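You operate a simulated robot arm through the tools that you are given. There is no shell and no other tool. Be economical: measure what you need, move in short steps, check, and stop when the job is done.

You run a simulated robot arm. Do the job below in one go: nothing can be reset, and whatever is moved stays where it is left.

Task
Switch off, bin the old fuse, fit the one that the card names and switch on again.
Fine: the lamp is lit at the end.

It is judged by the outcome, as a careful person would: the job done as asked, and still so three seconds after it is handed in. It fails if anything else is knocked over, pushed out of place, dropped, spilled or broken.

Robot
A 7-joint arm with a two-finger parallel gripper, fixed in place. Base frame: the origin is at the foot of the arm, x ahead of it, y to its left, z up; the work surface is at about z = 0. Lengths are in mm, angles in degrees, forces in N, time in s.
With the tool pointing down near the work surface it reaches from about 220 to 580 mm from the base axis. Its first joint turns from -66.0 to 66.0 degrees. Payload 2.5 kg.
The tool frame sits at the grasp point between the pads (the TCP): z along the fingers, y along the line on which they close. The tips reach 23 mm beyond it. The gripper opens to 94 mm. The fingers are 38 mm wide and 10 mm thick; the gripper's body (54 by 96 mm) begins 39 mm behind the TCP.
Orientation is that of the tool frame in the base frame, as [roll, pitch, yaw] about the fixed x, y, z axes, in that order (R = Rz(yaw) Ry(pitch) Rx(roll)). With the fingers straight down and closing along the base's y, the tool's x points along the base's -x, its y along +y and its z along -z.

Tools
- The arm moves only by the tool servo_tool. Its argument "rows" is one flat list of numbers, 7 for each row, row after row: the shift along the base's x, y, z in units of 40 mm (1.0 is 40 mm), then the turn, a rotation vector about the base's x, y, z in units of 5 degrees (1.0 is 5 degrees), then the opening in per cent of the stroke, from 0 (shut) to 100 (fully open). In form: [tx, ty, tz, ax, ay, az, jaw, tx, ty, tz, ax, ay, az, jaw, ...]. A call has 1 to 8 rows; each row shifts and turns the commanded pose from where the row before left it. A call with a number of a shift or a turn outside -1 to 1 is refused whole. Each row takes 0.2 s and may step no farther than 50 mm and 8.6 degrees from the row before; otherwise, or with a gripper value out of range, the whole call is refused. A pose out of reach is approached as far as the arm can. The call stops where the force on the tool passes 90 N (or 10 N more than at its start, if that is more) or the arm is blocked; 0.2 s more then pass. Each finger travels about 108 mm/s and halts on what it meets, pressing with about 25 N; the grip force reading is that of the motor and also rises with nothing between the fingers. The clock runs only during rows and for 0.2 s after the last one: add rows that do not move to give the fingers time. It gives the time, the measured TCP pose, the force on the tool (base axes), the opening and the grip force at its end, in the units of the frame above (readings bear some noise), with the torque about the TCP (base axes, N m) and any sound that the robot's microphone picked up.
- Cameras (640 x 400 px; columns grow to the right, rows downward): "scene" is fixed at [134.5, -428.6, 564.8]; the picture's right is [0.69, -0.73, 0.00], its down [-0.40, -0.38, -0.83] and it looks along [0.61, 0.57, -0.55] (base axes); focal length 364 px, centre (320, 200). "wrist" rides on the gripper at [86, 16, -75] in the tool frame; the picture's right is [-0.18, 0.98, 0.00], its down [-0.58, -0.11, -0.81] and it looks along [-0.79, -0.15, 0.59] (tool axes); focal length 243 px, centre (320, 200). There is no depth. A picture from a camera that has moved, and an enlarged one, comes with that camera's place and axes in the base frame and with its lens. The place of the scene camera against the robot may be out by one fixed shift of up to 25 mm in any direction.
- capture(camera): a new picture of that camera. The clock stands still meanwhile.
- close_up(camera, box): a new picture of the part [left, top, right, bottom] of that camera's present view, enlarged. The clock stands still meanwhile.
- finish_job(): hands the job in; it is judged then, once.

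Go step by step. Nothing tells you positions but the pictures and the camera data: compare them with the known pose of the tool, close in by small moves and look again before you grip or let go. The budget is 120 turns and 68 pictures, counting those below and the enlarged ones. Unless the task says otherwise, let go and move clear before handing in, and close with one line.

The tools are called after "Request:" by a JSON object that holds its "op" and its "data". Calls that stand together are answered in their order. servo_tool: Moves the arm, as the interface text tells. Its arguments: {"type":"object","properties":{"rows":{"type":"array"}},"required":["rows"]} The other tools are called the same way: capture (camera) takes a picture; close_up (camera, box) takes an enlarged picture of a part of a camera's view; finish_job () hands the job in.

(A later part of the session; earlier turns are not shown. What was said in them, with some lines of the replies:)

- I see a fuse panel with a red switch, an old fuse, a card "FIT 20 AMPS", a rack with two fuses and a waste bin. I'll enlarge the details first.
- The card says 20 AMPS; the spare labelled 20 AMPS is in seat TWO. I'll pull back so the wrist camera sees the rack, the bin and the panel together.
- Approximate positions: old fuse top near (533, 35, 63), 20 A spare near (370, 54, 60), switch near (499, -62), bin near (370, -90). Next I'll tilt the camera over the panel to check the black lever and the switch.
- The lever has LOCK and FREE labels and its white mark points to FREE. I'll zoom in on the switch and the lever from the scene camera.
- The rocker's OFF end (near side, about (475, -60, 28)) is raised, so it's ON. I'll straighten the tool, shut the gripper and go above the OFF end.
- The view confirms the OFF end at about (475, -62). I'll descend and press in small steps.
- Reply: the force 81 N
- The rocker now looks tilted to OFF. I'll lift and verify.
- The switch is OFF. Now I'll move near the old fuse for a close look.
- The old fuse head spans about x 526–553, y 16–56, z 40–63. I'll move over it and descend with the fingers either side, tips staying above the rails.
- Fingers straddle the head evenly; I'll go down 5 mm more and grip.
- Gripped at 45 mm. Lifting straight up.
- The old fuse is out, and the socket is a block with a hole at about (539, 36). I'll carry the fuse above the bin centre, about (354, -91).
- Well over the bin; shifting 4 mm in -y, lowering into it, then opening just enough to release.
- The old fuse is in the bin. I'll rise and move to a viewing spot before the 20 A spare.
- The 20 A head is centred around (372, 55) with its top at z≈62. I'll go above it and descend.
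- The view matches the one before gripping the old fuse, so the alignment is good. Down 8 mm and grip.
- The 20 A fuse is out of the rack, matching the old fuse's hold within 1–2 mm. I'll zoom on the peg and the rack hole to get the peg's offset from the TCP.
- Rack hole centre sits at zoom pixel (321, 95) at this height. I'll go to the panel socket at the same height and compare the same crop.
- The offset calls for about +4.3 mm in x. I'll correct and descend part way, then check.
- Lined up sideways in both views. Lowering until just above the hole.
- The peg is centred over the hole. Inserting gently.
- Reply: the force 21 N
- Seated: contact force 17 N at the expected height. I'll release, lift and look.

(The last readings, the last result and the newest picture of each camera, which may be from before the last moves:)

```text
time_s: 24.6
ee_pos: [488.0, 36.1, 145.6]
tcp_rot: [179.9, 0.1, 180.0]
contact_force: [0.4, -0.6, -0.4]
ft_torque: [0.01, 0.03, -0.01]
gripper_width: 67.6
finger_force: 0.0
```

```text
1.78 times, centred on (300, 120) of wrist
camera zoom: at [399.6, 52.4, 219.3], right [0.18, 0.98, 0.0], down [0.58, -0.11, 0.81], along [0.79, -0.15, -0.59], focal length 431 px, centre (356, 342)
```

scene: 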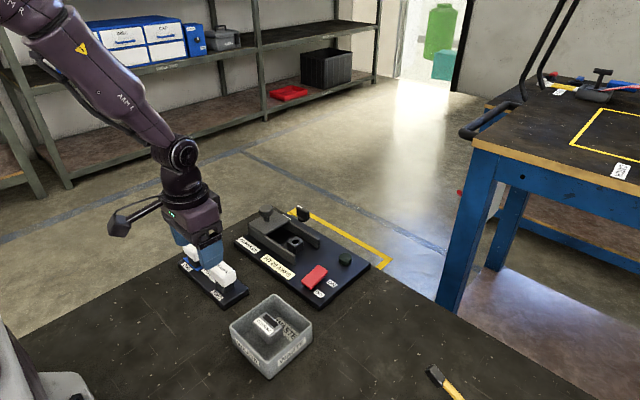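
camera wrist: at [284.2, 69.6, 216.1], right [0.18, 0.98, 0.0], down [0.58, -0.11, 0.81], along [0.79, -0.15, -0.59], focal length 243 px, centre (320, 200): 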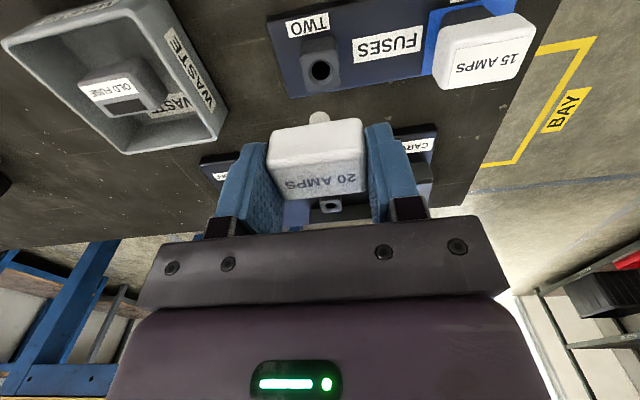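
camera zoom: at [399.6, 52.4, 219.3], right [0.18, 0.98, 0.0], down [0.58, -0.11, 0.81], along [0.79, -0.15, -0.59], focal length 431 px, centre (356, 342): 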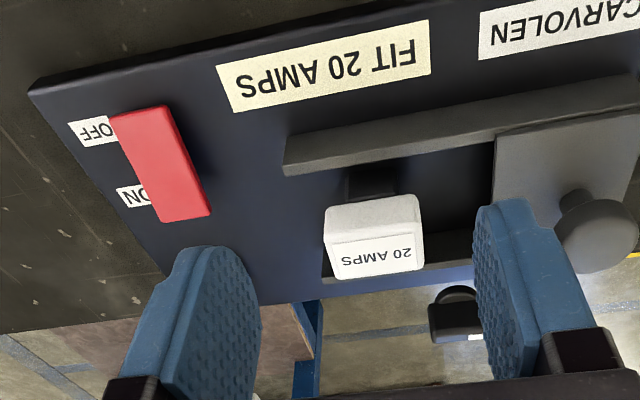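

The new fuse sits squarely in the socket. Now I'll press the ON end of the rocker, about (527, -62).

Request:
{"op": "servo_tool", "data": {"rows": [0.33, -0.82, 0, 0, 0, 0, 0, 0.33, -0.82, 0, 0, 0, 0, 0, 0.33, -0.81, 0, 0, 0, 0, 0, 0, 0, -0.8, 0, 0, 0, 0, 0, 0, -0.8, 0, 0, 0, 0, 0, 0, 0, 0, 0, 0, 0]}}

Request:
{"op": "close_up", "data": {"camera": "scene", "box": [260, 220, 370, 310]}}

Request:
{"op": "capture", "data": {"camera": "wrist"}}

```text
time_s: 26.0
ee_pos: [526.0, -62.3, 82.3]
tcp_rot: [-180.0, -0.1, -179.9]
contact_force: [0.2, 1.1, -0.7]
ft_torque: [-0.02, -0.02, -0.02]
gripper_width: 0.0
finger_force: 25.3
```

```text
4.44 times, centred on (315, 265) of scene
camera zoom: at [134.5, -428.6, 564.8], right [0.69, -0.73, 0.0], down [-0.4, -0.38, -0.83], along [0.61, 0.57, -0.55], focal length 1617 px, centre (342, -89)
```

zoom: 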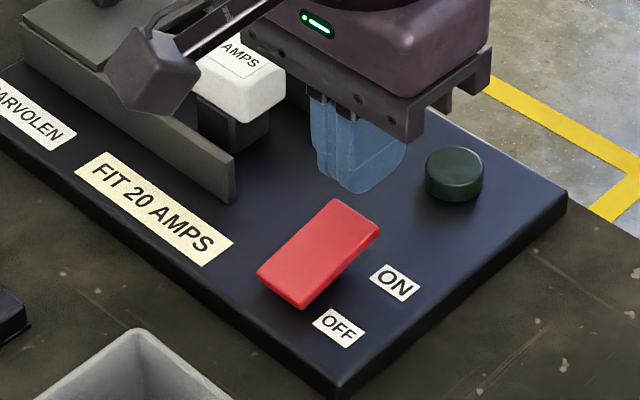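

```text
21 pictures are left
camera wrist: at [438.7, -46.7, 155.0], right [0.18, 0.98, 0.0], down [0.58, -0.11, 0.81], along [0.79, -0.15, -0.59], focal length 243 px, centre (320, 200)
```

wrist: 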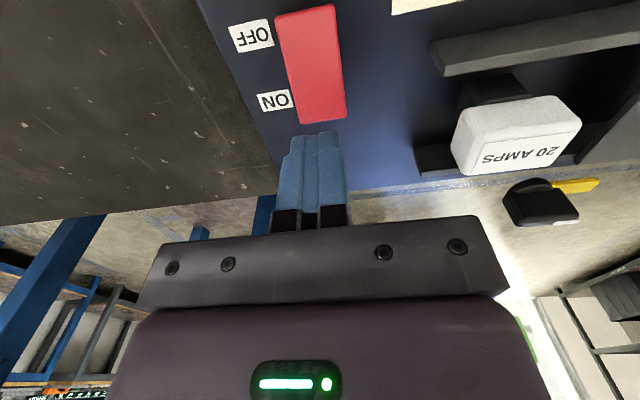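

Positioned over the ON end; pressing down in small steps.

Request:
{"op": "servo_tool", "data": {"rows": [0, 0, -0.5, 0, 0, 0, 0, 0, 0, -0.15, 0, 0, 0, 0, 0, 0, -0.12, 0, 0, 0, 0, 0, 0, -0.1, 0, 0, 0, 0]}}

Request:
{"op": "close_up", "data": {"camera": "scene", "box": [260, 220, 370, 310]}}

```text
time_s: 27.0
ee_pos: [529.4, -63.0, 52.4]
tcp_rot: [-179.8, 0.6, -180.0]
contact_force: [-11.0, 1.5, 53.0]
ft_torque: [0.06, 1.25, -0.01]
gripper_width: 0.0
finger_force: 24.8
```

```text
4.44 times, centred on (315, 265) of scene
camera zoom: at [134.2, -428.6, 564.9], right [0.69, -0.73, 0.0], down [-0.4, -0.38, -0.83], along [0.61, 0.57, -0.55], focal length 1617 px, centre (342, -89)
```

zoom: 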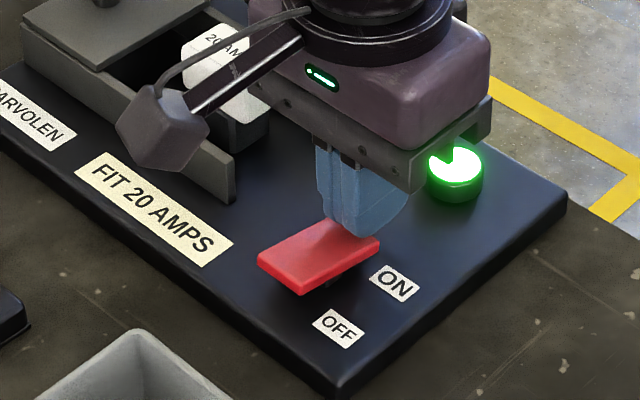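

The lamp is lit. I'll lift straight off, move clear and confirm everything stays so.

Request:
{"op": "servo_tool", "data": {"rows": [0, 0, 0.5, 0, 0, 0, 0, 0, 0, 1, 0, 0, 0, 0, 0, 0, 1, 0, 0, 0, 0, -0.9, 0, 0.6, 0, 0, 0, 20, -0.9, 0, 0.5, 0, 0, 0, 40, -0.9, 0.3, 0.5, 0, 0, 0, 40, 0, 0, 0, 0, 0, 0, 40, 0, 0, 0, 0, 0, 0, 40]}}

Request:
{"op": "capture", "data": {"camera": "scene"}}

Request:
{"op": "capture", "data": {"camera": "wrist"}}

```text
time_s: 28.8
ee_pos: [417.5, -49.3, 211.2]
tcp_rot: [-180.0, 0.1, 180.0]
contact_force: [-0.3, 1.3, 0.8]
ft_torque: [-0.01, -0.04, 0.03]
gripper_width: 37.5
finger_force: 0.1
```

```text
19 pictures are left
```

scene: 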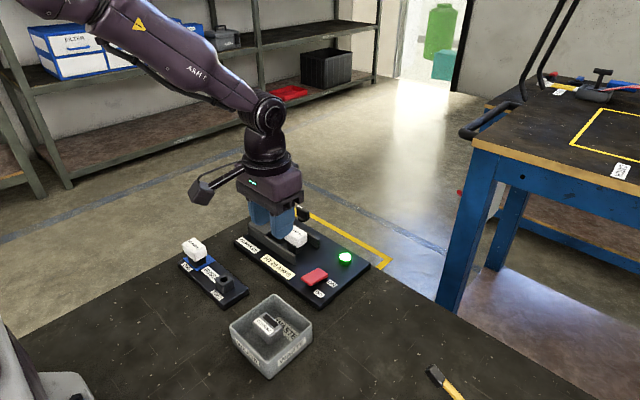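

```text
18 pictures are left
camera wrist: at [330.0, -33.5, 284.3], right [0.18, 0.98, 0.0], down [0.58, -0.11, 0.81], along [0.79, -0.15, -0.59], focal length 243 px, centre (320, 200)
```

wrist: 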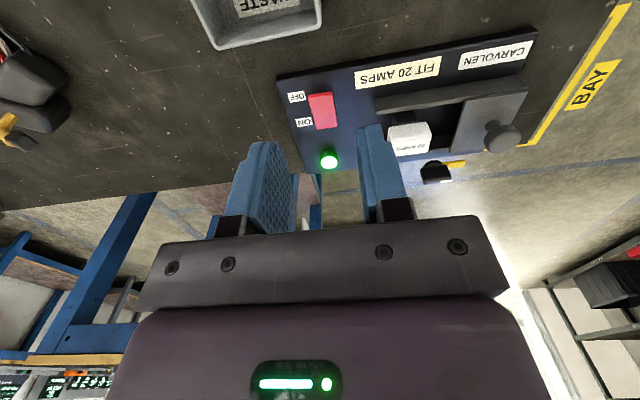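

The lamp stays lit with the arm clear, the old fuse is in the waste bin and nothing else has moved. Handing in.

Request:
{"op": "finish_job", "data": {}}

```text
The job is handed in.
```

The old fuse is in the waste bin, the 20 A fuse the card names is fitted, the switch is back on and the lamp was lit when I handed in.
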